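You operate a simulated robot arm through the tools that you are given. There is no shell and no other tool. Be economical: measure what you need, move in short steps, check, and stop when the job is done.

You are at the controls of a simulated robot arm. One attempt, no reset.

TASK
Put a patch of grease on top of each gear, then close the grease tin.
Fine: one patch beside each bore, by the yellow swab, gear grease; lay the swab back where it lay; seat the lid. Set down upright: yellow swab. A coat counts when it lies all over at full strength: go over it till it gets no stronger.

The check looks at the end state, three seconds after you hand in, the way a careful person would. Anything else that was tipped, shoved, dropped, spilled or broken makes it a failure. A push-on lid holds only when it is set on centred and level and pressed home; a screw cap is set on level and turned clockwise until tight.

THE ROBOT
A 7-joint arm with a two-finger parallel gripper, fixed in place. Base frame: the origin is at the foot of the arm, x ahead of it, y to its left, z up; the work surface is at about z = 0.86. Readings come in m, rad, newtons and seconds.
With the tool pointing down near the work surface it reaches from about 0.3 to 0.7 m from the base axis. Its first joint turns from -1.152 to 1.152 rad. Payload 1.57 kg.
Tool frame: the origin (TCP) lies between the finger pads and is the grasp point; the fingertips stand 0.03 m ahead of it; z points along the fingers, y is the line along which they close. The gripper opens to 0.11 m. The fingers are 0.024 m wide and 0.012 m thick; the gripper's body (0.048 by 0.112 m) begins 0.078 m behind the TCP.
Orientation is told as [roll, pitch, yaw] about the base's x, y, z axes, in that order, counted from this pose: with the fingers straight down and closing along the base's y, the tool's x points along the base's -x, its y along +y and its z along -z.

THE INTERFACE
- The arm moves only by the tool jog_arm. Its argument "increments" is a list that holds one entry, the list of rows, each a list of 7 numbers: the shift along the base's x, y, z in units of 50 mm (1.0 is 50 mm), then the turn, a rotation vector about the base's x, y, z in units of 5 degrees (1.0 is 5 degrees), then the finger opening in mm, from 0 to 110. In form: [[[x, y, z, ax, ay, az, gripper], ...]]. A call has 1 to 8 rows; each row shifts and turns the commanded pose from where the row before left it. A call with a number of a shift or a turn outside -1 to 1 is refused whole. A row lasts 0.2 s, in which the tool goes at most 0.05 m and 0.15 rad; a call with a longer step from one row to the next is refused whole, and so is a gripper value outside its range. Where a pose cannot be reached the arm comes as near as it can. A force on the tool above 50 N (or 10 N above the force at the start of the call, whichever is more), or a blocked arm, ends the call early, and 0.2 s more pass. Each finger travels about 0.108 m/s and halts on what it meets, pressing with about 29 N; the grip force reading is that of the motor and also rises with nothing between the fingers. The clock runs only during rows and for 0.2 s after the last one: add rows that do not move to give the fingers time. The reply holds the time, the measured pose of the TCP, the force on the tool along the base axes, the opening and the grip force, in the units named above and with some noise, with the torque about the TCP (base axes, N m) and any sound that the robot's microphone picked up.
- Cameras (640 x 400 px; columns grow to the right, rows downward): "scene" is fixed at [0.1776, -0.4184, 1.3821]; the picture's right is [0.52, -0.85, 0.00], its down [-0.65, -0.40, -0.64] and it looks along [0.55, 0.33, -0.77] (base axes); focal length 276 px, centre (320, 200). "wrist" rides on the gripper at [0.07, 0.016, -0.141] in the tool frame; the picture's right is [-0.23, 0.97, 0.00], its down [-0.86, -0.20, -0.48] and it looks along [-0.47, -0.11, 0.88] (tool axes); focal length 222 px, centre (320, 200).
- snapshot(camera): a new picture of that camera. No time passes.
- probe_pixels(camera, pixels): there is no depth. For up to 12 entries [column, row, z] of the newest picture of that camera ("zoom" is the newest enlarged one), the place [x, y] in the base frame at which the ray of that pixel passes the height z, good to about 0.003 m. No time passes.
- close_up(camera, box): a new picture of the part [left, top, right, bottom] of that camera's present view, enlarged. No time passes.
- hand_in(): hands the job in; it is judged then, once.

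Go step by step. Measure first, check grasps and placings, and put right what went wrong. The budget is 80 turns and 54 pictures, counting those below and the enlarged ones. Unless the task says otherwise, let go and move clear before handing in, and close with one line.

The tools are called as a command line: name --argument value ..., lists and objects as JSON in quotes. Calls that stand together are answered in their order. jog_arm: Moves the arm, as the interface text tells. Its arguments: {"type":"object","properties":{"increments":{"type":"array"}},"required":["increments"]} The other tools are called the same way: snapshot (camera) takes a picture; probe_pixels (camera, pixels) gives the place at which the rays of pixels pass given heights; close_up (camera, box) takes an enlarged picture of a part of a camera's view; hand_in () hands the job in.

At the start:

```text
clock: 0.0
position: [0.3172, -0.1423, 1.1703]
ee_rot: [0.001, 0.002, 0.0]
wrist_force: [0.7, 0.0, -0.1]
ft_torque: [-0.01, 0.01, 0.0]
grip_width: 0.1101
gripper_force: 0.1
```

scene: 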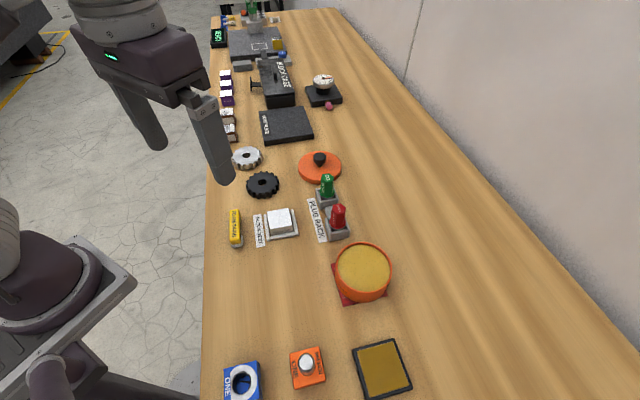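
wrist: 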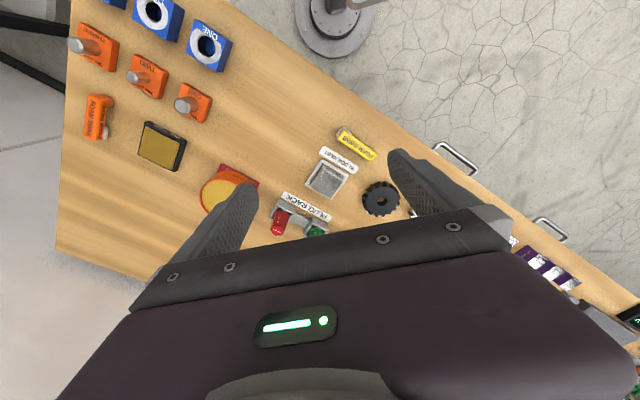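

The scene shows the yellow swab near (236,228), two gears near (247,158) and (262,185), the open tin near (362,272) and the lid near (320,165). I'll enlarge these areas.

close_up --camera "scene" --box '[205, 135, 305, 255]'

close_up --camera "scene" --box '[280, 140, 420, 320]'

close_up --camera "wrist" --box '[180, 110, 420, 250]'

```text
3.33 times, centred on (255, 195) of scene
```

zoom: 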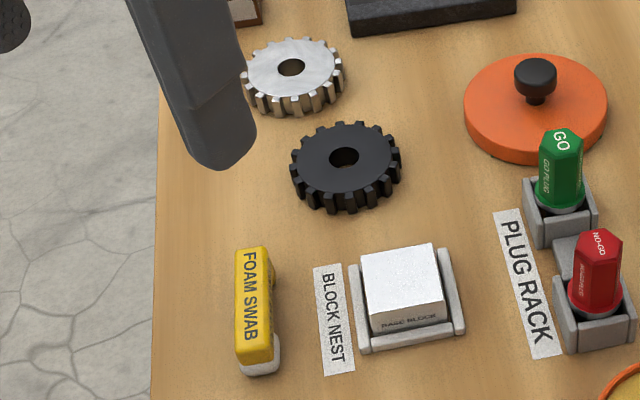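

```text
2.22 times, centred on (350, 230) of scene
```

zoom: 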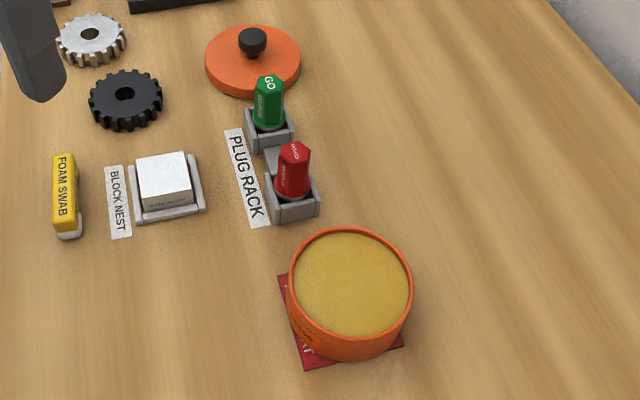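

```text
2.67 times, centred on (300, 180) of wrist
```

zoom: 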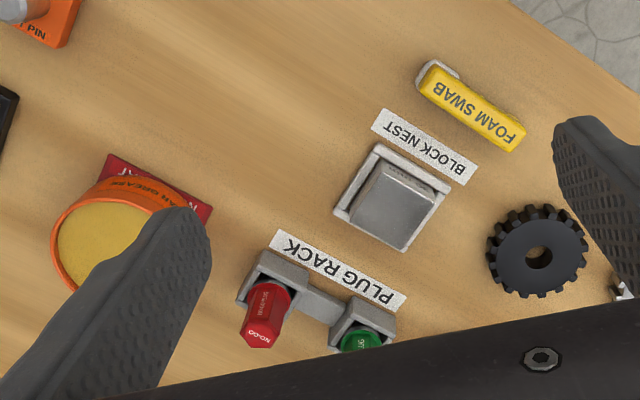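

I'll measure positions from the scene: swab ends, gear centres, lid and tin.

snapshot --camera "scene"

probe_pixels --camera "scene" --pixels '[[235, 210, 0.885], [237, 241, 0.885], [237, 246, 0.86], [247, 156, 0.88], [262, 184, 0.88], [320, 166, 0.88], [320, 158, 0.91], [362, 270, 0.91], [362, 270, 0.9], [333, 270, 0.91], [390, 270, 0.91], [345, 304, 0.86]]'

close_up --camera "scene" --box '[205, 0, 345, 140]'

```text
48 pictures are left
```

scene: 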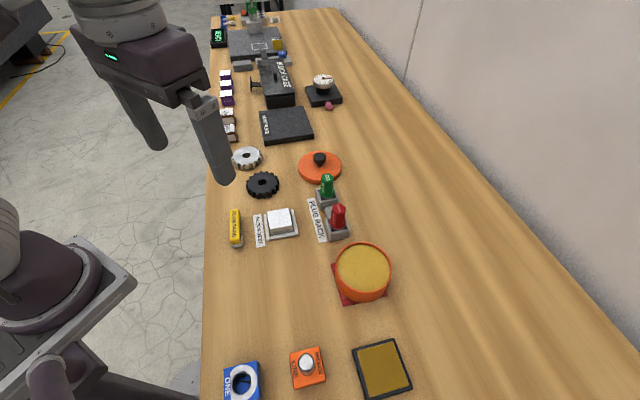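

```text
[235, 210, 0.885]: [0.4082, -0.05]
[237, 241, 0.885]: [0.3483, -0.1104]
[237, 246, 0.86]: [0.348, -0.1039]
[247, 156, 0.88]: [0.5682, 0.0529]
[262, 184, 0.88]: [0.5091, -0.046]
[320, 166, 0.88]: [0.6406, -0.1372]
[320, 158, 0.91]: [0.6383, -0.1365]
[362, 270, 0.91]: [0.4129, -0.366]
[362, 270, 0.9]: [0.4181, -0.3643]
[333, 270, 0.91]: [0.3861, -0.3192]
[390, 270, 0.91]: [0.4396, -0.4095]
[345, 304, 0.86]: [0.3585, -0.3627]
```

```text
2.86 times, centred on (275, 70) of scene
```

zoom: 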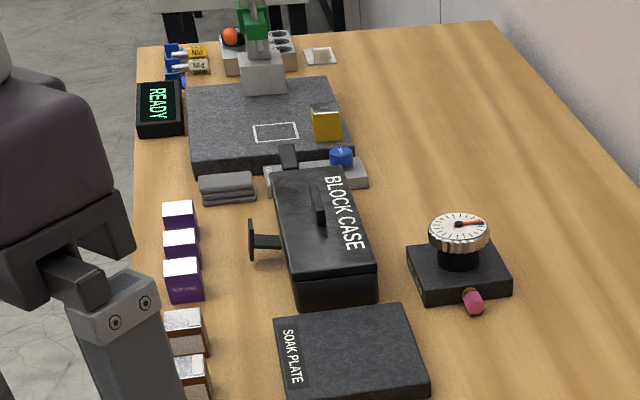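

Distances are clear; the swab lies along (1,1) from about (0.348,-0.11) to (0.408,-0.05). I'll go above it, yaw 45° so the fingers close across it, and look.

jog_arm --increments '[[[0.1, 0.15, -0.3, 0, 0, 1, 110], [0.1, 0.15, -0.3, 0, 0, 1, 110], [0.1, 0.15, -0.3, 0, 0, 1, 110], [0.1, 0.15, -0.3, 0, 0, 1, 110], [0.1, 0.15, -0.3, 0, 0, 1, 110], [0.1, 0.15, -0.3, 0, 0, 1, 110], [0.1, 0.15, -0.3, 0, 0, 1, 110], [0.1, 0.15, -0.3, 0, 0, 1, 110]]]'

snapshot --camera "wrist"

```text
clock: 1.8
position: [0.3551, -0.0829, 1.048]
ee_rot: [0.002, -0.001, 0.7]
wrist_force: [0.4, -0.2, 0.0]
ft_torque: [-0.03, -0.02, -0.01]
grip_width: 0.1098
gripper_force: 0.0
```

```text
46 pictures are left
```

wrist: 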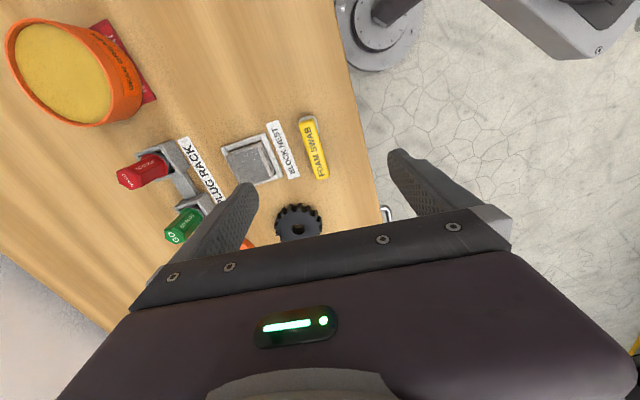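

The swab shows at (315,147) in the wrist view. I'll enlarge it and probe its corners.

close_up --camera "wrist" --box '[260, 95, 360, 195]'

probe_pixels --camera "wrist" --pixels '[[307, 117, 0.88], [322, 178, 0.88], [298, 227, 0.88], [65, 75, 0.91]]'

```text
4.00 times, centred on (310, 145) of wrist
```

zoom: 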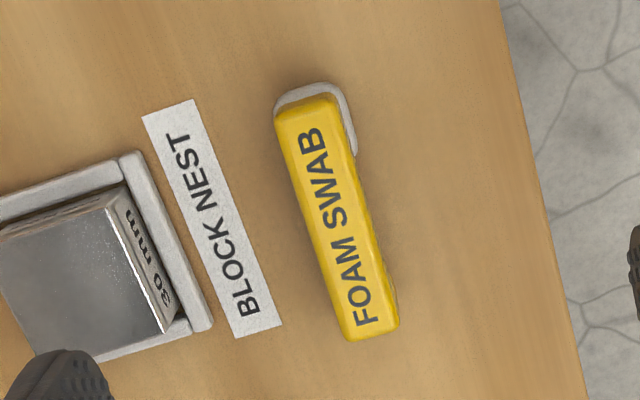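

```text
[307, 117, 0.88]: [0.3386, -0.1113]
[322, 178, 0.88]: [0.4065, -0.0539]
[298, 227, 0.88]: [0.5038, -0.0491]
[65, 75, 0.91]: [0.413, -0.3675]
```

The foam is a pad beneath the yellow handle at the near (-x,-y) end. I'll enlarge it further from the scene, and view the tin for rim and grease level.

close_up --camera "scene" --box '[212, 200, 260, 256]'

close_up --camera "wrist" --box '[0, 10, 170, 140]'

close_up --camera "scene" --box '[325, 235, 400, 310]'

```text
7.14 times, centred on (236, 228) of scene
```

zoom: 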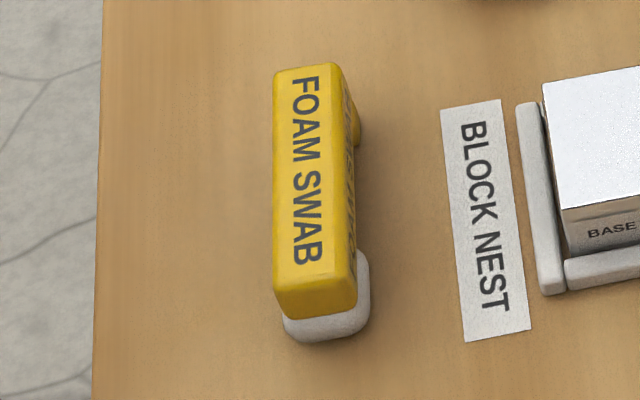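

```text
3.08 times, centred on (85, 75) of wrist
```

zoom: 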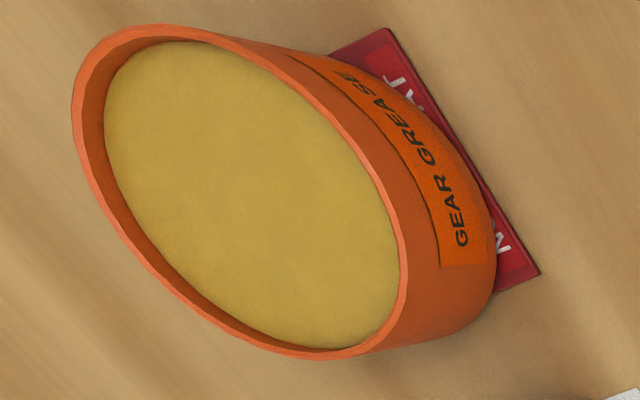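

```text
5.33 times, centred on (362, 272) of scene
```

zoom: 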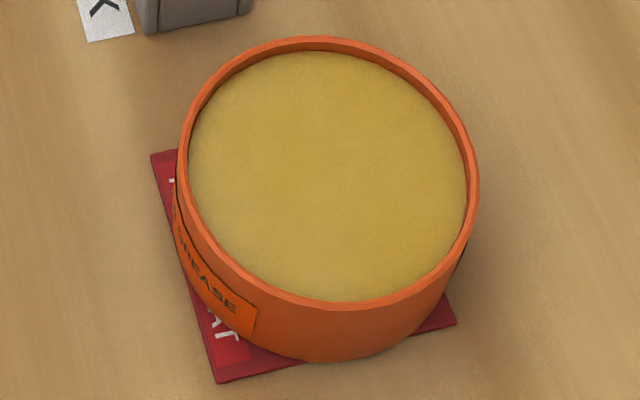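

I'll triangulate the swab top height and the tin rim/grease heights with both cameras.

probe_pixels --camera "scene" --pixels '[[229.8, 241.6, 0.88], [229.8, 241.6, 0.9], [241.2, 240.6, 0.88], [241.2, 240.6, 0.9], [229.6, 210.1, 0.88], [238.8, 208.8, 0.88], [238.8, 208.8, 0.9], [335.3, 270, 0.92], [391.5, 272, 0.92], [391.5, 272, 0.9], [356, 242, 0.92], [365, 299, 0.92]]'

probe_pixels --camera "wrist" --pixels '[[298.5, 123.25, 0.88], [298.5, 123.25, 0.9], [313.75, 118.75, 0.88], [313.75, 118.75, 0.9], [318.75, 180, 0.88], [318.75, 180, 0.9], [329.5, 175.5, 0.88], [329.5, 175.5, 0.9], [5, 42, 0.92], [5, 42, 0.9], [112, 110, 0.92], [112, 110, 0.9]]'

```text
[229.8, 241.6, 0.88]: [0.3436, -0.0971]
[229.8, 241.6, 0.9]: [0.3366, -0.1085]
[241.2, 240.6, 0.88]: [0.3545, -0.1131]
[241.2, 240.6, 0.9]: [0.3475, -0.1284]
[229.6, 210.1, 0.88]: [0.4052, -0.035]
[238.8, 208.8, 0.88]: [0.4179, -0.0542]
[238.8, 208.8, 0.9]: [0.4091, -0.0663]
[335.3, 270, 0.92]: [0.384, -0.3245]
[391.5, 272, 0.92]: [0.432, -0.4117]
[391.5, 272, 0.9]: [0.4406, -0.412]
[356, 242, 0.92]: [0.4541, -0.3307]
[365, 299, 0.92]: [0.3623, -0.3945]
```

```text
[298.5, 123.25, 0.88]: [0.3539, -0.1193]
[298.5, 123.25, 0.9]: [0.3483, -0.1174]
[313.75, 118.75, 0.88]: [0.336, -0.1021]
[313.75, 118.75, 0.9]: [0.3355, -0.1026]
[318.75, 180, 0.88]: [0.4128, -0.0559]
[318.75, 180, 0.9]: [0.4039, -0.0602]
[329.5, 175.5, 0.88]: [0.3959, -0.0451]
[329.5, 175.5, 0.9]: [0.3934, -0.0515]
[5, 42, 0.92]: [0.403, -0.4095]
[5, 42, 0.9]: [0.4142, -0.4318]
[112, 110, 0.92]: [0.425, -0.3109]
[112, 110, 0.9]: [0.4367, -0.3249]
```

Swab top is at about z=0.886, centre (0.376,-0.079), running at 45°. I'll align, narrow the fingers and come down above it.

jog_arm --increments '[[[0.22, 0.04, -0.4, 0, 0, 1, 70], [0.22, 0.04, -0.4, 0, 0, 0, 60], [0, 0, -0.6, 0, 0, 0, 60], [0, 0, -0.6, 0, 0, 0, 60], [0, 0, 0, 0, 0, 0, 60]]]'

snapshot --camera "wrist"

close_up --camera "scene" --box '[180, 170, 290, 270]'

```text
clock: 3.0
position: [0.3788, -0.0775, 0.9495]
ee_rot: [0.001, 0.001, 0.786]
wrist_force: [0.9, 0.1, 0.3]
ft_torque: [0.0, 0.03, 0.01]
grip_width: 0.0599
gripper_force: 0.0
```

```text
41 pictures are left
```

wrist: 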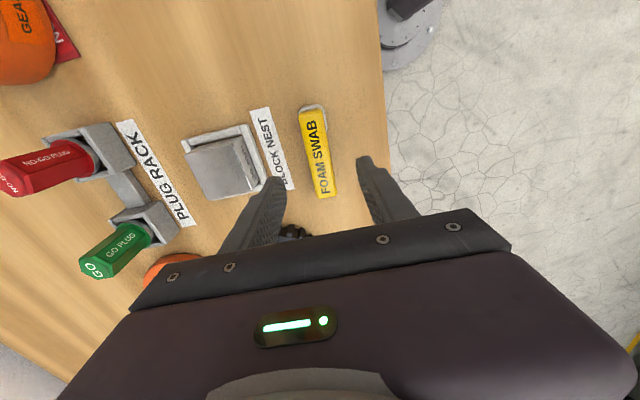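

```text
4.00 times, centred on (235, 220) of scene
```

zoom: 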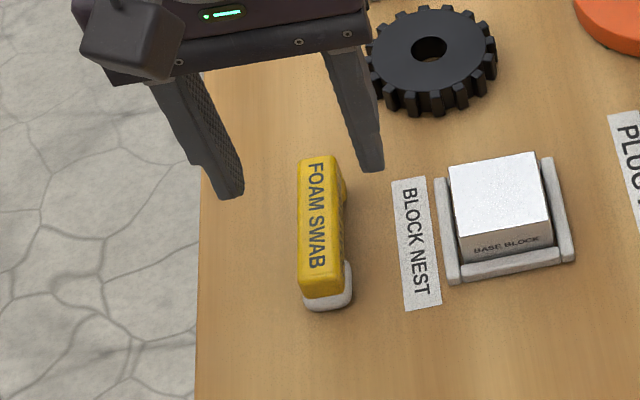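

I'll verify swab alignment with the closer wrist view before descending.

probe_pixels --camera "wrist" --pixels '[[299, 114, 0.886], [326, 109, 0.886], [316, 197, 0.886], [337, 192, 0.886], [260, 290, 0.96]]'

```text
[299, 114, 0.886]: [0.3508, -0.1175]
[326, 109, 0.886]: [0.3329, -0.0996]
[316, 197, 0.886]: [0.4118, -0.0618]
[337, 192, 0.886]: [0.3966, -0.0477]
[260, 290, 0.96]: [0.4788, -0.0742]
```

Well aligned; going down to TCP z≈0.899 and closing.

jog_arm --increments '[[[-0.06, -0.06, -0.5, 0, 0, -0.3, 60], [0, 0, -0.5, 0, 0, 0, 60], [0, 0, 0, 0, 0, 0, 60], [0, 0, 0, 0, 0, 0, 30], [0, 0, 0, 0, 0, 0, 10], [0, 0, 0, 0, 0, 0, 10], [0, 0, 0, 0, 0, 0, 10]]]'

close_up --camera "scene" --box '[180, 170, 290, 270]'

```text
clock: 4.6
position: [0.3774, -0.0811, 0.9011]
ee_rot: [0.001, 0.001, 0.759]
wrist_force: [-0.1, -0.7, 0.1]
ft_torque: [0.02, -0.01, -0.02]
grip_width: 0.0208
gripper_force: 28.7
```

```text
4.00 times, centred on (235, 220) of scene
```

zoom: 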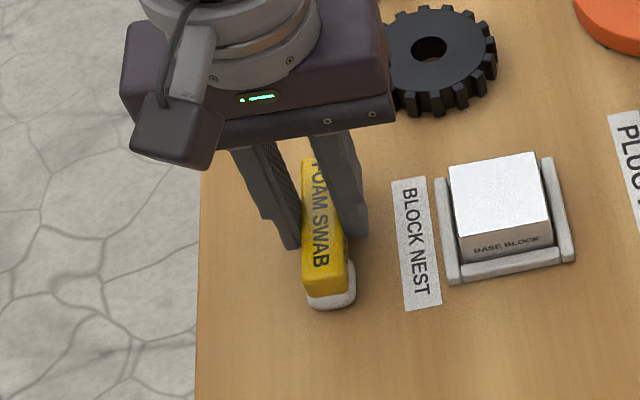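

Grip is firm at 20.8 mm. I'll lift and carry it high toward the tin, then inspect the swab.

jog_arm --increments '[[[0, 0, 0.5, 0, 0, 0, 10], [0, 0, 1, 0, 0, 0, 10], [0, 0, 1, 0, 0, 0, 10], [0.2, -0.9, 0.3, 0, 0, 0, 10], [0.2, -0.9, 0, 0, 0, 0, 10], [0.2, -0.9, 0, 0, 0, 0, 10], [0.2, -0.9, 0, 0, 0, 0, 10], [0, 0, 0, 0, 0, 0, 10]]]'

snapshot --camera "scene"

snapshot --camera "wrist"

```text
clock: 6.4
position: [0.4144, -0.2633, 1.0408]
ee_rot: [0.0, 0.001, 0.759]
wrist_force: [0.2, -0.2, -0.6]
ft_torque: [0.0, -0.02, -0.04]
grip_width: 0.0209
gripper_force: 28.9
```

```text
38 pictures are left
```

scene: 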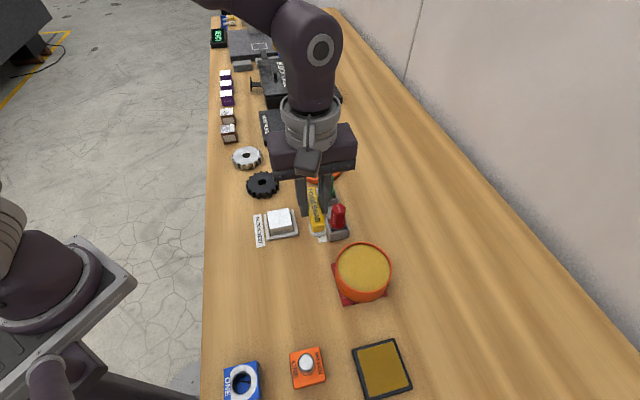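

```text
37 pictures are left
```

wrist: 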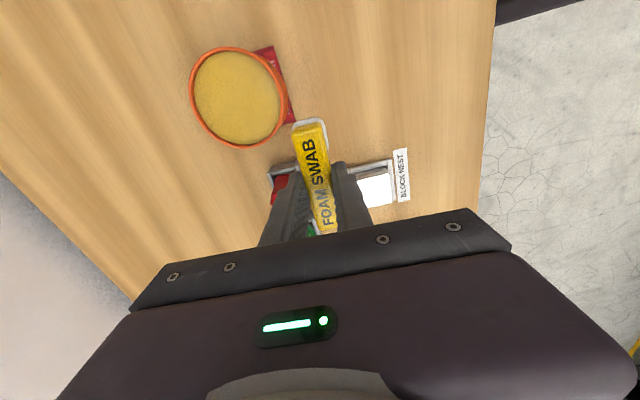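

I can see the tin in both views; I'll refine its centre and check the foam's position.

probe_pixels --camera "wrist" --pixels '[[189, 85, 0.91], [189, 85, 0.92], [287, 110, 0.91], [287, 110, 0.92], [230, 47, 0.91], [230, 47, 0.92], [245, 149, 0.91], [245, 149, 0.92], [310, 118, 1.0], [295, 124, 1.0], [325, 122, 1.0], [238, 97, 0.91]]'

probe_pixels --camera "scene" --pixels '[[335, 266, 0.91], [392, 270, 0.91], [361, 242, 0.91], [361, 302, 0.91], [338, 206, 0.92], [338, 206, 0.94]]'

close_up --camera "scene" --box '[290, 150, 350, 250]'

```text
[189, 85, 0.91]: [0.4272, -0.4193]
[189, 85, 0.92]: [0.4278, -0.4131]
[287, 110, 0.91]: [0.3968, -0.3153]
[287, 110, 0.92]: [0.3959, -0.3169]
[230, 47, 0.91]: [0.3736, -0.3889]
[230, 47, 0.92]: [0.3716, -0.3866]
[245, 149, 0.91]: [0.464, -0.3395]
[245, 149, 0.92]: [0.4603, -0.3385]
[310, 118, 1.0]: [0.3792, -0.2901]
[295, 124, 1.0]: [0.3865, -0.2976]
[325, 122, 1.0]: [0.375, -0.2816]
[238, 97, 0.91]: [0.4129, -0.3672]
```

```text
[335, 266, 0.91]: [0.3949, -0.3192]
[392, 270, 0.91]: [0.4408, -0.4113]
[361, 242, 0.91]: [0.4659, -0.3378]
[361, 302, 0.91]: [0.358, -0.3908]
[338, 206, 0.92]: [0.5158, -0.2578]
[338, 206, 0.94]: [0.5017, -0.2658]
```

```text
4.00 times, centred on (320, 200) of scene
```

zoom: 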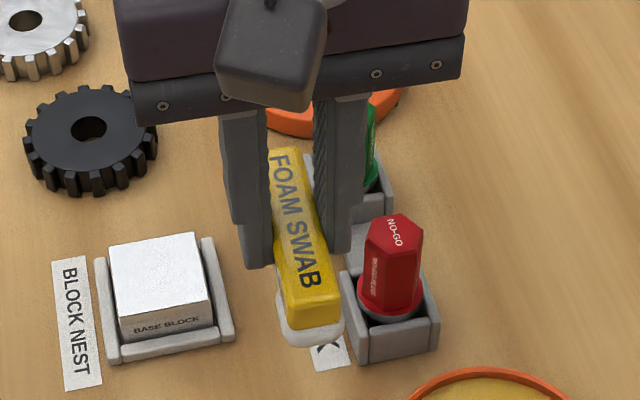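

Tin centre ≈(0.414,-0.365), rim z≈0.913. I'll bring the foam over the tin centre and hover just above.

jog_arm --increments '[[[0.28, -0.75, 0, 0, 0, 0, 10], [0.27, -0.75, 0, 0, 0, 0, 10], [0, 0, -0.7, 0, 0, 0, 10], [0, 0, -0.7, 0, 0, 0, 10], [0, 0, 0, 0, 0, 0, 10]]]'

close_up --camera "scene" --box '[300, 200, 420, 310]'

close_up --camera "wrist" --box '[220, 60, 420, 240]'

```text
clock: 7.6
position: [0.4434, -0.3356, 0.9685]
ee_rot: [0.0, 0.0, 0.758]
wrist_force: [-0.3, -0.1, 0.3]
ft_torque: [0.01, 0.03, 0.0]
grip_width: 0.0205
gripper_force: 29.0
```

```text
3.64 times, centred on (360, 255) of scene
```

zoom: 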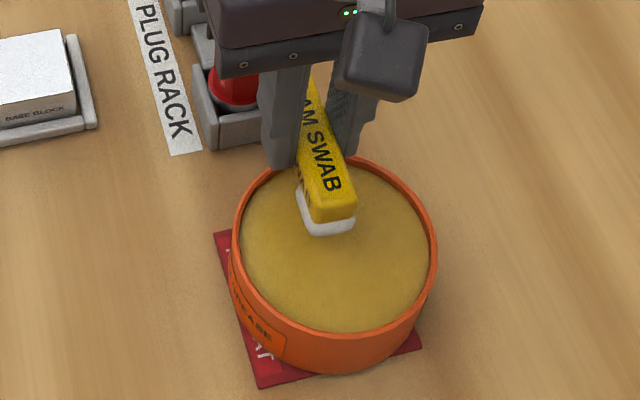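

```text
2.22 times, centred on (320, 150) of wrist
```

zoom: 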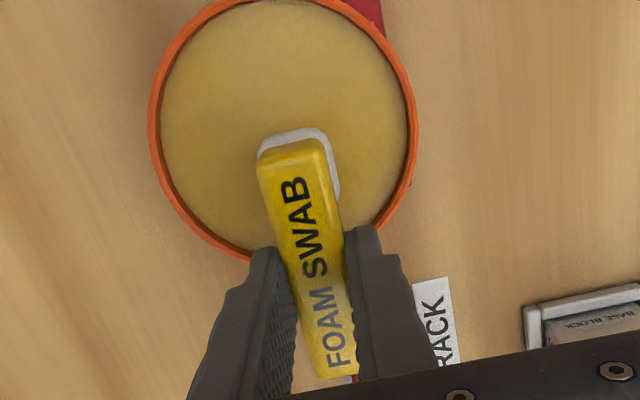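

Foam hovers over the grease with the fingers just above the rim. I'll descend in small steps watching force.

jog_arm --increments '[[[0, 0, -0.16, 0, 0, 0, 10], [0, 0, -0.1, 0, 0, 0, 10], [0, 0, -0.04, 0, 0, 0, 10], [0, 0, 0, 0, 0, 0, 10]]]'

close_up --camera "scene" --box '[300, 200, 420, 310]'

```text
clock: 8.6
position: [0.4427, -0.3357, 0.9545]
ee_rot: [0.0, 0.0, 0.758]
wrist_force: [0.6, 0.5, -1.2]
ft_torque: [-0.04, -0.01, 0.0]
grip_width: 0.0205
gripper_force: 29.2
```

```text
3.64 times, centred on (360, 255) of scene
```

zoom: 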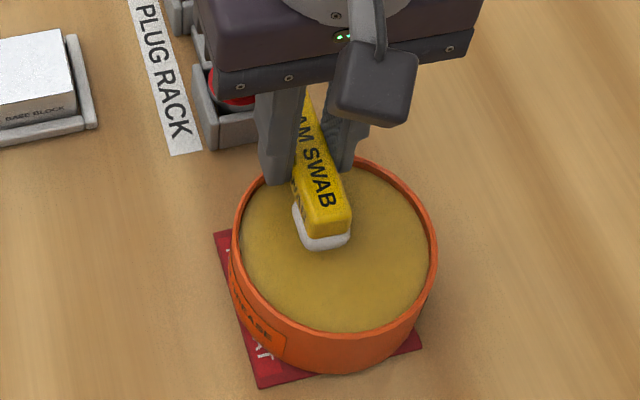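

jog_arm --increments '[[[0, 0, -0.04, 0, 0, 0, 10], [0, 0, -0.04, 0, 0, 0, 10], [0, 0, 0, 0, 0, 0, 10]]]'

```text
clock: 9.4
position: [0.4435, -0.336, 0.9503]
ee_rot: [0.001, -0.001, 0.758]
wrist_force: [0.0, 0.2, 0.6]
ft_torque: [-0.02, -0.03, 0.03]
grip_width: 0.0207
gripper_force: 29.4
```

No contact yet at z=0.950; continuing in 2 mm steps.

jog_arm --increments '[[[0, 0, -0.04, 0, 0, 0, 10], [0, 0, -0.04, 0, 0, 0, 10], [0, 0, 0, 0, 0, 0, 10]]]'

close_up --camera "scene" --box '[310, 210, 400, 290]'

```text
clock: 10.2
position: [0.4443, -0.3367, 0.9468]
ee_rot: [-0.001, -0.001, 0.759]
wrist_force: [0.6, 0.8, 10.7]
ft_torque: [-0.08, 0.17, -0.03]
grip_width: 0.0204
gripper_force: 28.8
```

```text
5.00 times, centred on (355, 250) of scene
```

zoom: 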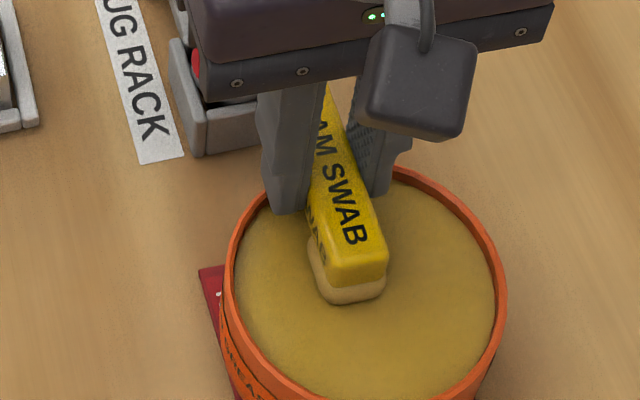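

Force 10.7 N at z=0.947 and the foam has turned grease-tinted. I'll hold briefly, then lift and check.

jog_arm --increments '[[[0, 0, 0, 0, 0, 0, 10], [0, 0, 0, 0, 0, 0, 10], [0, 0, 0, 0, 0, 0, 10], [0, 0, 0.3, 0, 0, 0, 10], [0, 0, 0.5, 0, 0, 0, 10], [0, 0, 1, 0, 0, 0, 10], [0, 0, 0, 0, 0, 0, 10]]]'

close_up --camera "scene" --box '[300, 170, 420, 310]'

```text
clock: 11.8
position: [0.4449, -0.3362, 1.0354]
ee_rot: [0.001, -0.001, 0.757]
wrist_force: [0.5, -0.5, 0.0]
ft_torque: [0.02, -0.02, -0.02]
grip_width: 0.021
gripper_force: 29.0
```

```text
2.86 times, centred on (360, 240) of scene
```

zoom: 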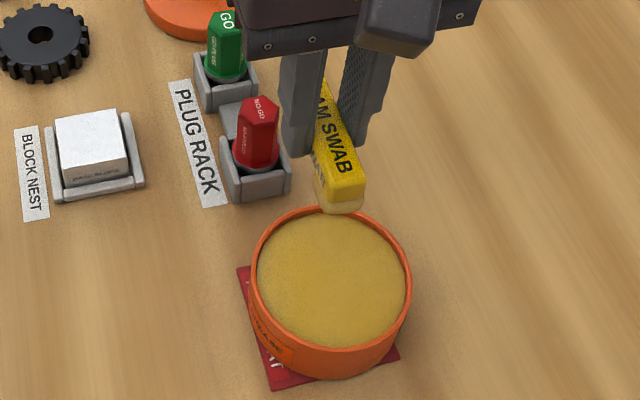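

The foam is loaded and the tin is undisturbed. Next I'll measure the gears and surrounding obstacles.

close_up --camera "scene" --box '[220, 100, 320, 210]'

```text
3.64 times, centred on (270, 155) of scene
```

zoom: 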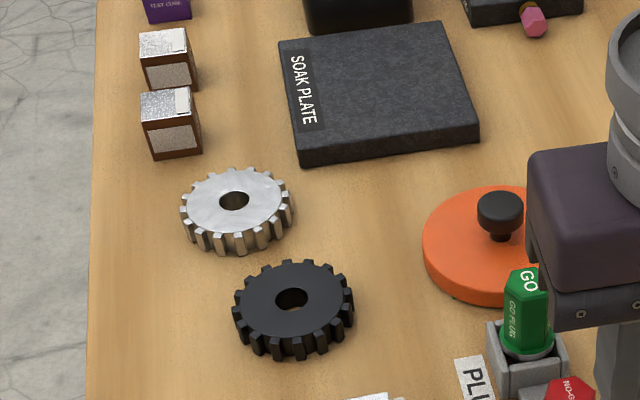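

probe_pixels --camera "zoom" --pixels '[[292, 299, 0.88], [292, 299, 0.875], [235, 304, 0.88], [352, 294, 0.88], [276, 299, 0.88], [308, 299, 0.88], [235, 200, 0.88], [181, 207, 0.88], [293, 196, 0.88], [300, 150, 0.88], [202, 152, 0.86], [425, 240, 0.87]]'

```text
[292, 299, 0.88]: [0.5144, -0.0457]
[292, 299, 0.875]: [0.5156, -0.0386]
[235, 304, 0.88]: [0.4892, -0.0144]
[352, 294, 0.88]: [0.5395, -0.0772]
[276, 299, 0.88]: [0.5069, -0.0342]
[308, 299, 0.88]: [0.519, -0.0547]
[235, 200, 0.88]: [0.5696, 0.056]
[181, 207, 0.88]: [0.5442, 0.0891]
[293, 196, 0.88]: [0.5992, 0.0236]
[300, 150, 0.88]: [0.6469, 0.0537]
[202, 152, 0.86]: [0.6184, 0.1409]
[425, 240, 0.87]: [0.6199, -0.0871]
```

Gears are about 81 mm across with bore radius ~11 mm. I'll carry the foam to hover beside the black gear's bore (on its +x,-y side).

jog_arm --increments '[[[0.31, 0.85, 0, 0, 0, 0, 10], [0.31, 0.85, 0, 0, 0, 0, 10], [0.31, 0.85, 0, 0, 0, 0, 10], [0.31, 0.85, 0, 0, 0, 0, 10], [0.31, 0.85, 0, 0, 0, 0, 10], [0.31, 0.85, 0, 0, 0, 0, 10], [0.31, 0.85, 0, 0, 0, 0, 10], [0, 0, 0, 0, 0, 0, 10]]]'

close_up --camera "wrist" --box '[200, 40, 440, 240]'

```text
clock: 13.6
position: [0.5532, -0.0376, 1.0357]
ee_rot: [0.0, 0.001, 0.759]
wrist_force: [-0.1, -0.8, -0.7]
ft_torque: [0.0, -0.03, -0.01]
grip_width: 0.0207
gripper_force: 28.9
```

```text
2.00 times, centred on (320, 140) of wrist
```

zoom: 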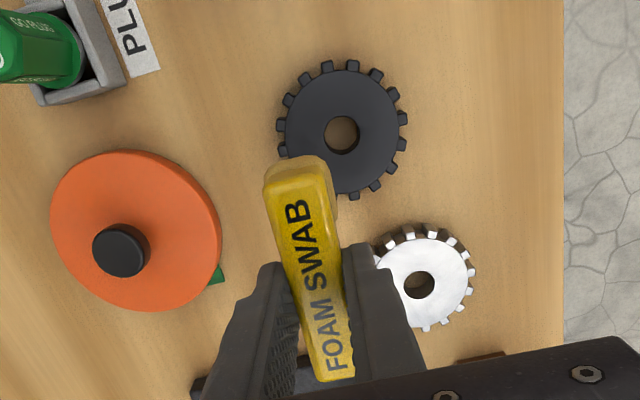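

probe_pixels --camera "zoom" --pixels '[[341, 134, 0.87], [341, 134, 0.88], [341, 134, 0.89], [418, 284, 0.87], [418, 284, 0.88], [418, 284, 0.89], [122, 249, 0.9], [122, 249, 0.92], [52, 220, 0.88], [220, 240, 0.88], [280, 130, 0.88], [403, 130, 0.88]]'

```text
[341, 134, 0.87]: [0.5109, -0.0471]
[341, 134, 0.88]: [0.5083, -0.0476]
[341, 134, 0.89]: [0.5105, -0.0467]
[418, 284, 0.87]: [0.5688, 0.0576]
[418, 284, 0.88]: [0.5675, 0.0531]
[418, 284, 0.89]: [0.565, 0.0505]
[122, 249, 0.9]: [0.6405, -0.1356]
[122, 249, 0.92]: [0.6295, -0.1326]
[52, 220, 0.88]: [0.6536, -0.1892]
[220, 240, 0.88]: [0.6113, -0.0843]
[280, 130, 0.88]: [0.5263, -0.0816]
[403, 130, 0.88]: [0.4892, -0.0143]
```

Black gear centre ≈(0.511,-0.046). I'll trim position, descend close, and look.

jog_arm --increments '[[[-0.04, -0.04, -0.7, 0, 0, 0, 10], [0, 0, -0.7, 0, 0, 0, 10], [0, 0, -0.6, 0, 0, 0, 10], [0, 0, 0, 0, 0, 0, 10]]]'

close_up --camera "wrist" --box '[220, 60, 420, 220]'

close_up --camera "scene" --box '[225, 140, 305, 210]'

```text
clock: 14.6
position: [0.5494, -0.0403, 0.9369]
ee_rot: [0.001, 0.0, 0.76]
wrist_force: [0.0, 0.2, -0.6]
ft_torque: [0.02, -0.01, 0.0]
grip_width: 0.0206
gripper_force: 29.2
```

```text
2.50 times, centred on (320, 140) of wrist
```

zoom: 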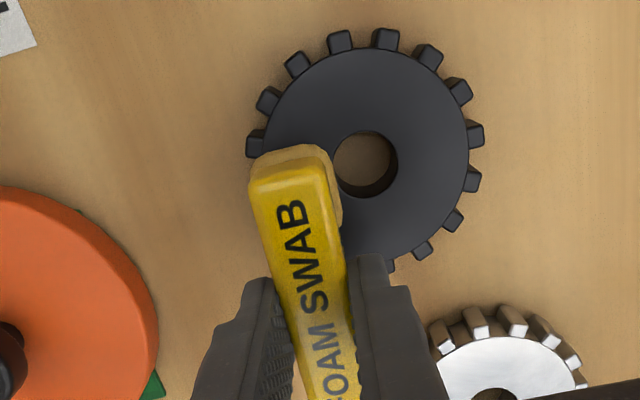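

```text
5.71 times, centred on (265, 175) of scene
```

zoom: 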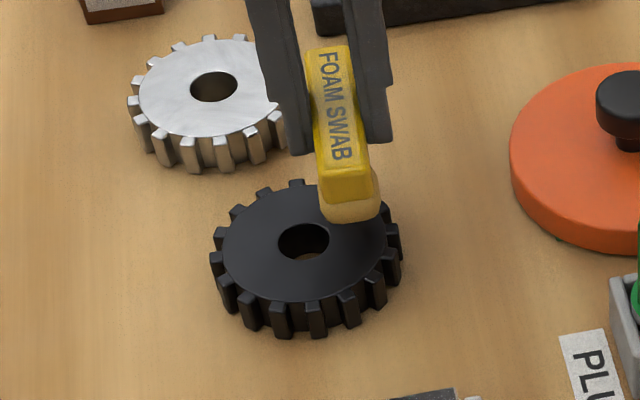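

Position looks good: foam between bore and teeth. Descending until contact.

jog_arm --increments '[[[0, 0, -0.12, 0, 0, 0, 10], [0, 0, -0.06, 0, 0, 0, 10], [0, 0, -0.04, 0, 0, 0, 10], [0, 0, 0, 0, 0, 0, 10]]]'

```text
clock: 15.6
position: [0.5502, -0.0412, 0.9255]
ee_rot: [0.0, 0.0, 0.759]
wrist_force: [-0.1, 0.7, -0.5]
ft_torque: [0.0, -0.02, -0.01]
grip_width: 0.0209
gripper_force: 29.2
```

jog_arm --increments '[[[0, 0, -0.04, 0, 0, 0, 10], [0, 0, -0.03, 0, 0, 0, 10], [0, 0, 0, 0, 0, 0, 10]]]'

```text
clock: 16.4
position: [0.5494, -0.0412, 0.9226]
ee_rot: [0.001, 0.0, 0.759]
wrist_force: [-0.3, 0.5, -0.2]
ft_torque: [0.02, 0.01, 0.02]
grip_width: 0.0209
gripper_force: 28.7
```

jog_arm --increments '[[[0, 0, -0.03, 0, 0, 0, 10], [0, 0, -0.03, 0, 0, 0, 10], [0, 0, 0, 0, 0, 0, 10]]]'

```text
clock: 17.2
position: [0.551, -0.039, 0.9201]
ee_rot: [-0.003, 0.001, 0.759]
wrist_force: [-2.8, 0.8, 18.6]
ft_torque: [-0.14, 0.46, -0.09]
grip_width: 0.0207
gripper_force: 29.2
```

Contact at 18.6 N. I'll hold, then lift up and look at the coat.

jog_arm --increments '[[[0, 0, 0, 0, 0, 0, 10], [0, 0, 0, 0, 0, 0, 10], [0, 0, 0.3, 0, 0, 0, 10], [0, 0, 1, 0, 0, 0, 10], [0.4, 0.4, 0, 0, 0, 0, 10], [0, 0, 0, 0, 0, 0, 10]]]'

close_up --camera "wrist" --box '[240, 20, 400, 140]'

```text
clock: 18.6
position: [0.5686, -0.0218, 0.984]
ee_rot: [0.0, 0.0, 0.76]
wrist_force: [0.3, 0.2, -0.2]
ft_torque: [-0.01, 0.0, -0.02]
grip_width: 0.0209
gripper_force: 29.1
```

```text
3.33 times, centred on (320, 80) of wrist
```

zoom: 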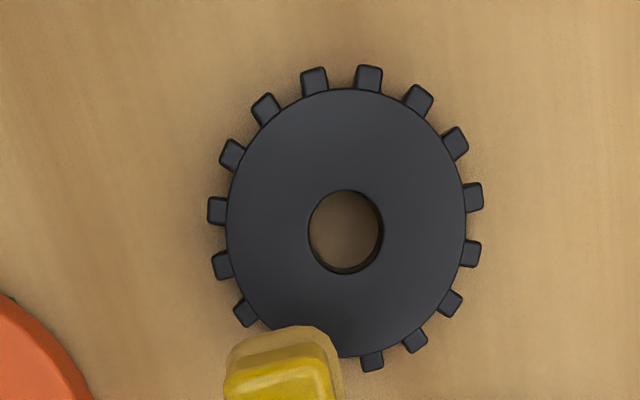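

No clear mark shows in the wrist view; I'll clear back and look at the gear from the scene camera.

close_up --camera "scene" --box '[235, 160, 295, 205]'

```text
8.89 times, centred on (265, 182) of scene
```

zoom: 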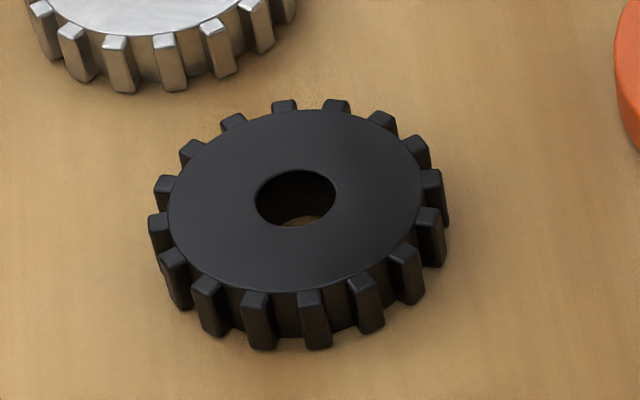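

No coat is visible yet, so touching alone is not enough or too weak. I'll return, press again and rub in small strokes along the tangent.

jog_arm --increments '[[[-0.4, -0.4, 0, 0, 0, 0, 10], [0, 0, -1, 0, 0, 0, 10], [0, 0, -0.2, 0, 0, 0, 10], [0, 0, -0.08, 0, 0, 0, 10], [0.05, 0.05, 0, 0, 0, 0, 10], [-0.1, -0.1, 0, 0, 0, 0, 10], [0.1, 0.1, 0, 0, 0, 0, 10], [-0.05, -0.05, 0, 0, 0, 0, 10]]]'

close_up --camera "scene" --box '[235, 150, 305, 205]'

```text
clock: 20.4
position: [0.5495, -0.0407, 0.9194]
ee_rot: [0.0, 0.0, 0.76]
wrist_force: [0.3, -0.5, 0.0]
ft_torque: [0.0, -0.01, 0.0]
grip_width: 0.0209
gripper_force: 28.9
```

```text
7.27 times, centred on (270, 178) of scene
```

zoom: 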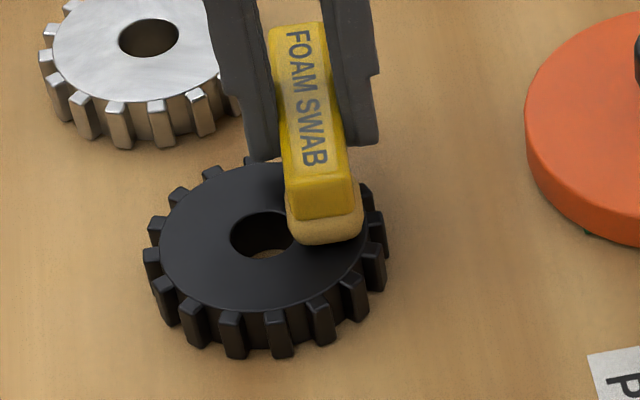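

No force now at 0.9194; lowering further in 1 mm steps.

jog_arm --increments '[[[0, 0, -0.02, 0, 0, 0, 10], [0, 0, 0, 0, 0, 0, 10]]]'

```text
clock: 21.0
position: [0.5504, -0.0406, 0.9181]
ee_rot: [-0.002, -0.003, 0.761]
wrist_force: [-1.0, 1.2, 15.8]
ft_torque: [-0.02, 0.33, -0.06]
grip_width: 0.0206
gripper_force: 28.9
```

Contact at 15.8 N. Rubbing with small strokes here.

jog_arm --increments '[[[0.05, 0.05, 0, 0, 0, 0, 10], [-0.1, -0.1, 0, 0, 0, 0, 10], [0.1, 0.1, 0, 0, 0, 0, 10], [-0.05, -0.05, 0, 0, 0, 0, 10], [0, 0, 0, 0, 0, 0, 10]]]'

close_up --camera "scene" --box '[235, 150, 305, 205]'

```text
clock: 22.2
position: [0.5509, -0.0403, 0.9196]
ee_rot: [0.001, -0.002, 0.758]
wrist_force: [2.0, 3.2, 10.7]
ft_torque: [0.0, 0.04, 0.01]
grip_width: 0.0207
gripper_force: 28.8
```

```text
7.27 times, centred on (270, 178) of scene
```

zoom: 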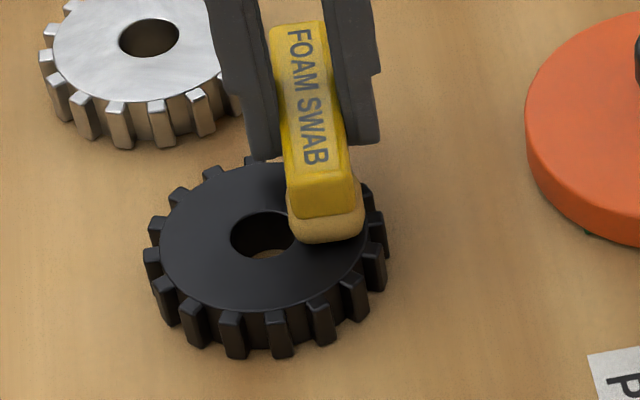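

Gear hasn't moved. Lifting to check the coat.

jog_arm --increments '[[[0, 0, 0.3, 0, 0, 0, 10], [0, 0, 1, 0, 0, 0, 10], [0.4, 0.4, 0, 0, 0, 0, 10], [0.4, 0.4, 0, 0, 0, 0, 10], [0, 0, 0, 0, 0, 0, 10]]]'

close_up --camera "scene" --box '[235, 130, 305, 205]'

```text
clock: 23.4
position: [0.5897, -0.0006, 0.9855]
ee_rot: [0.0, 0.001, 0.759]
wrist_force: [0.6, 1.0, -0.8]
ft_torque: [-0.02, 0.01, 0.02]
grip_width: 0.0207
gripper_force: 29.0
```

```text
5.33 times, centred on (270, 168) of scene
```

zoom: 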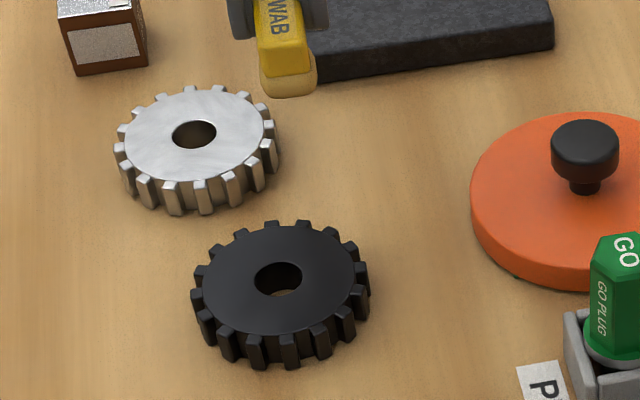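

Still no coat. Torque readings put contact about 17–20 mm from TCP, not at the foam centre (33 mm), so the swab may have tilted in the grip. I'll inspect it.

close_up --camera "scene" --box '[245, 105, 305, 155]'

close_up --camera "wrist" --box '[260, 90, 380, 240]'

```text
8.00 times, centred on (275, 130) of scene
```

zoom: 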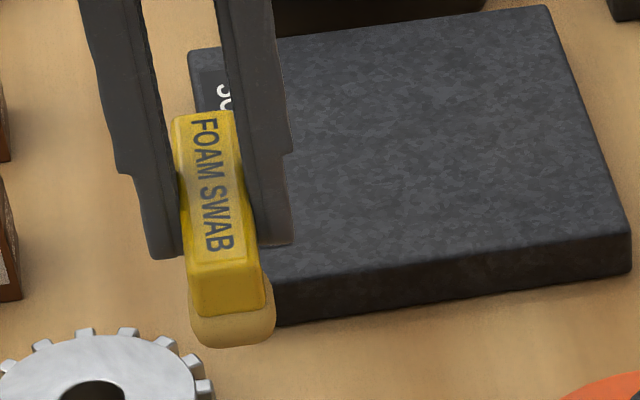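

```text
2.67 times, centred on (320, 165) of wrist
```

zoom: 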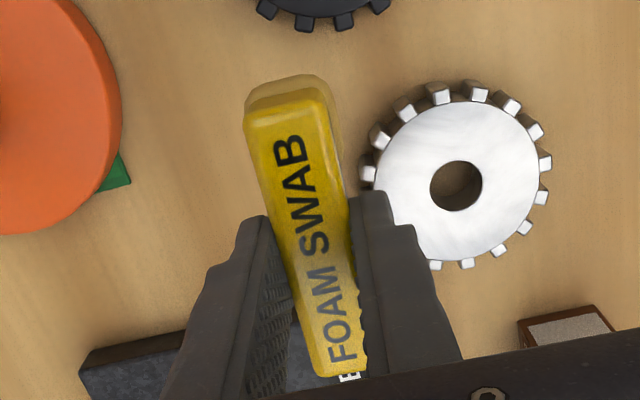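

The swab has pitched up slightly in the pads, so the foam isn't landing flat. I'll lay it back at its spot and regrip directly above the foam so there's no levering.

jog_arm --increments '[[[-0.849, -0.322, 0, 0, 0, 0, 10], [-0.849, -0.322, 0, 0, 0, 0, 10], [-0.849, -0.322, 0, 0, 0, 0, 10], [-0.849, -0.322, 0, 0, 0, 0, 10], [-0.849, -0.322, 0, 0, 0, 0, 10], [0, 0, -0.7, 0, 0, 0, 10], [0, 0, -0.7, 0, 0, 0, 10], [0, 0, 0, 0, 0, 0, 10]]]'

```text
clock: 25.2
position: [0.3768, -0.0825, 0.9129]
ee_rot: [0.001, 0.0, 0.759]
wrist_force: [-0.3, 0.0, -1.3]
ft_torque: [-0.01, 0.02, 0.0]
grip_width: 0.0208
gripper_force: 28.8
```

jog_arm --increments '[[[0, 0.02, -0.1, 0, 0, 0, 10], [0, 0, -0.05, 0, 0, 0, 10], [0, 0, 0, 0, 0, 0, 10]]]'

close_up --camera "scene" --box '[205, 200, 265, 260]'

```text
clock: 26.0
position: [0.3771, -0.0811, 0.9065]
ee_rot: [0.0, 0.0, 0.759]
wrist_force: [0.5, 0.4, -0.3]
ft_torque: [0.01, 0.02, 0.0]
grip_width: 0.0208
gripper_force: 28.9
```

```text
6.67 times, centred on (235, 230) of scene
```

zoom: 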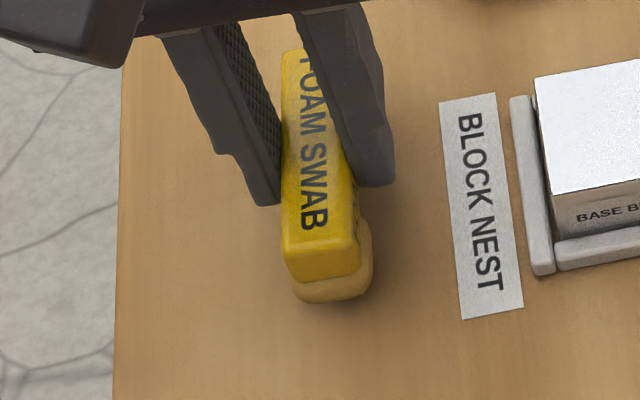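

Foam still loaded; lowering the last few mm, then opening.

jog_arm --increments '[[[0, 0, -0.04, 0, 0, 0, 10], [0, 0, -0.04, 0, 0, 0, 10], [0, 0, 0, 0, 0, 0, 10], [0, 0, 0, 0, 0, 0, 24], [0, 0, 0, 0, 0, 0, 50], [0, 0, 0, 0, 0, 0, 50]]]'

close_up --camera "scene" --box '[205, 200, 265, 260]'

```text
clock: 27.4
position: [0.378, -0.0809, 0.901]
ee_rot: [0.0, 0.0, 0.758]
wrist_force: [-0.1, -0.1, 1.2]
ft_torque: [-0.02, 0.03, 0.0]
grip_width: 0.0501
gripper_force: 0.1
```

```text
6.67 times, centred on (235, 230) of scene
```

zoom: 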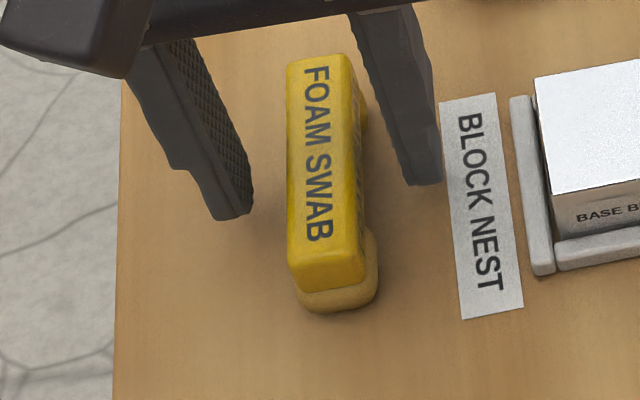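

Swab sits flat again. Sliding the open fingers back over the foam end and regripping.

jog_arm --increments '[[[-0.22, -0.2, 0.05, 0, 0, 0, 50], [-0.22, -0.2, 0, 0, 0, 0, 50], [0, 0, 0, 0, 0, 0, 30], [0, 0, 0, 0, 0, 0, 10], [0, 0, 0, 0, 0, 0, 10], [0, 0, 0, 0, 0, 0, 10]]]'

close_up --camera "scene" --box '[205, 200, 265, 260]'

```text
clock: 28.8
position: [0.3552, -0.1004, 0.9034]
ee_rot: [0.001, 0.0, 0.76]
wrist_force: [-0.1, 0.4, 0.1]
ft_torque: [0.01, 0.03, -0.05]
grip_width: 0.0247
gripper_force: 28.7
```

```text
6.67 times, centred on (235, 230) of scene
```

zoom: 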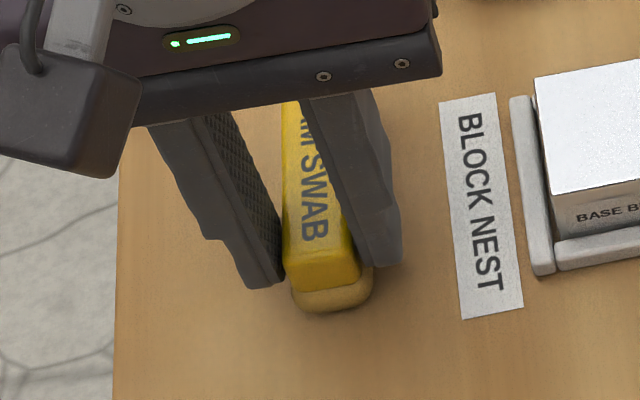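

Width 24.7 mm shows I'm pinching the foam. I'll open slightly, rise 5 mm and regrip on the handle only.

jog_arm --increments '[[[0, 0, 0, 0, 0, 0, 34], [-0.02, -0.03, 0.1, 0, 0, 0, 34], [0, 0, 0, 0, 0, 0, 34], [0, 0, 0, 0, 0, 0, 10], [0, 0, 0, 0, 0, 0, 10], [0, 0, 0, 0, 0, 0, 10]]]'

```text
clock: 30.2
position: [0.3545, -0.1012, 0.9074]
ee_rot: [-0.001, 0.001, 0.76]
wrist_force: [0.8, -0.3, 2.1]
ft_torque: [0.01, -0.04, -0.01]
grip_width: 0.0209
gripper_force: 28.8
```

Now gripping the handle right above the foam (20.9 mm). Lifting and going to the tin for a flat, even dip.

jog_arm --increments '[[[0, 0, 0.7, 0, 0, 0, 10], [0, 0, 1, 0, 0, 0, 10], [0, -0.4, 0.8, 0, 0, 0, 10], [0.25, -0.96, 0, 0, 0, 0, 10], [0.25, -0.96, 0, 0, 0, 0, 10], [0.25, -0.96, 0, 0, 0, 0, 10], [0.26, -0.96, 0, 0, 0, 0, 10], [0.26, -0.96, 0, 0, 0, 0, 10]]]'

jog_arm --increments '[[[0, 0, -0.6, 0, 0, 0, 10], [0, 0, -0.6, 0, 0, 0, 10], [0, 0, 0, 0, 0, 0, 10]]]'

close_up --camera "wrist" --box '[200, 80, 440, 260]'

```text
clock: 32.0
position: [0.4167, -0.3617, 1.0351]
ee_rot: [0.002, 0.0, 0.761]
wrist_force: [-0.3, -0.3, 0.0]
ft_torque: [0.06, 0.0, 0.0]
grip_width: 0.0208
gripper_force: 29.1
```

```text
clock: 32.8
position: [0.4166, -0.3599, 0.9743]
ee_rot: [0.001, 0.0, 0.759]
wrist_force: [-0.1, 0.4, -0.1]
ft_torque: [0.03, 0.01, 0.0]
grip_width: 0.0209
gripper_force: 29.4
```

```text
2.22 times, centred on (320, 170) of wrist
```

zoom: 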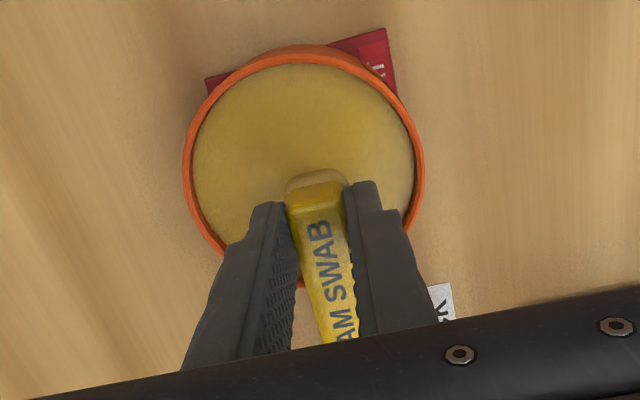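

Centred over the grease. Descending to contact in steps.

jog_arm --increments '[[[0, 0, -0.2, 0, 0, 0, 10], [0, 0, -0.14, 0, 0, 0, 10], [0, 0, -0.04, 0, 0, 0, 10], [0, 0, 0, 0, 0, 0, 10]]]'

```text
clock: 33.8
position: [0.4168, -0.3609, 0.9557]
ee_rot: [0.001, 0.0, 0.759]
wrist_force: [-0.7, 0.3, -0.1]
ft_torque: [0.0, 0.01, 0.0]
grip_width: 0.0204
gripper_force: 28.5
```

jog_arm --increments '[[[0, 0, -0.03, 0, 0, 0, 10], [0, 0, -0.02, 0, 0, 0, 10], [0, 0, 0, 0, 0, 0, 10]]]'

```text
clock: 34.6
position: [0.4186, -0.3615, 0.954]
ee_rot: [-0.001, 0.0, 0.76]
wrist_force: [-1.2, 4.3, 21.1]
ft_torque: [0.25, -0.03, 0.02]
grip_width: 0.0207
gripper_force: 29.0
```

Contact at 21 N. A couple of light wiggles, then lift and go to the black gear hover.

jog_arm --increments '[[[0.05, 0, 0.02, 0, 0, 0, 10], [-0.1, 0, 0, 0, 0, 0, 10], [0.05, 0, 0, 0, 0, 0, 10], [0, 0, 0, 0, 0, 0, 10], [0, 0, 0.3, 0, 0, 0, 10], [0, 0, 0.7, 0, 0, 0, 10], [0, 0, 0.7, 0, 0, 0, 10]]]'

close_up --camera "scene" --box '[300, 170, 420, 310]'

```text
clock: 36.2
position: [0.4149, -0.3605, 1.0414]
ee_rot: [0.0, 0.0, 0.759]
wrist_force: [0.5, -0.1, -0.3]
ft_torque: [0.0, -0.02, 0.02]
grip_width: 0.0208
gripper_force: 28.9
```

```text
2.86 times, centred on (360, 240) of scene
```

zoom: 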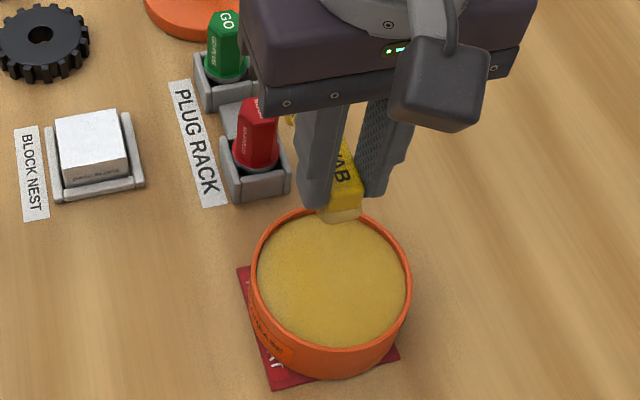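

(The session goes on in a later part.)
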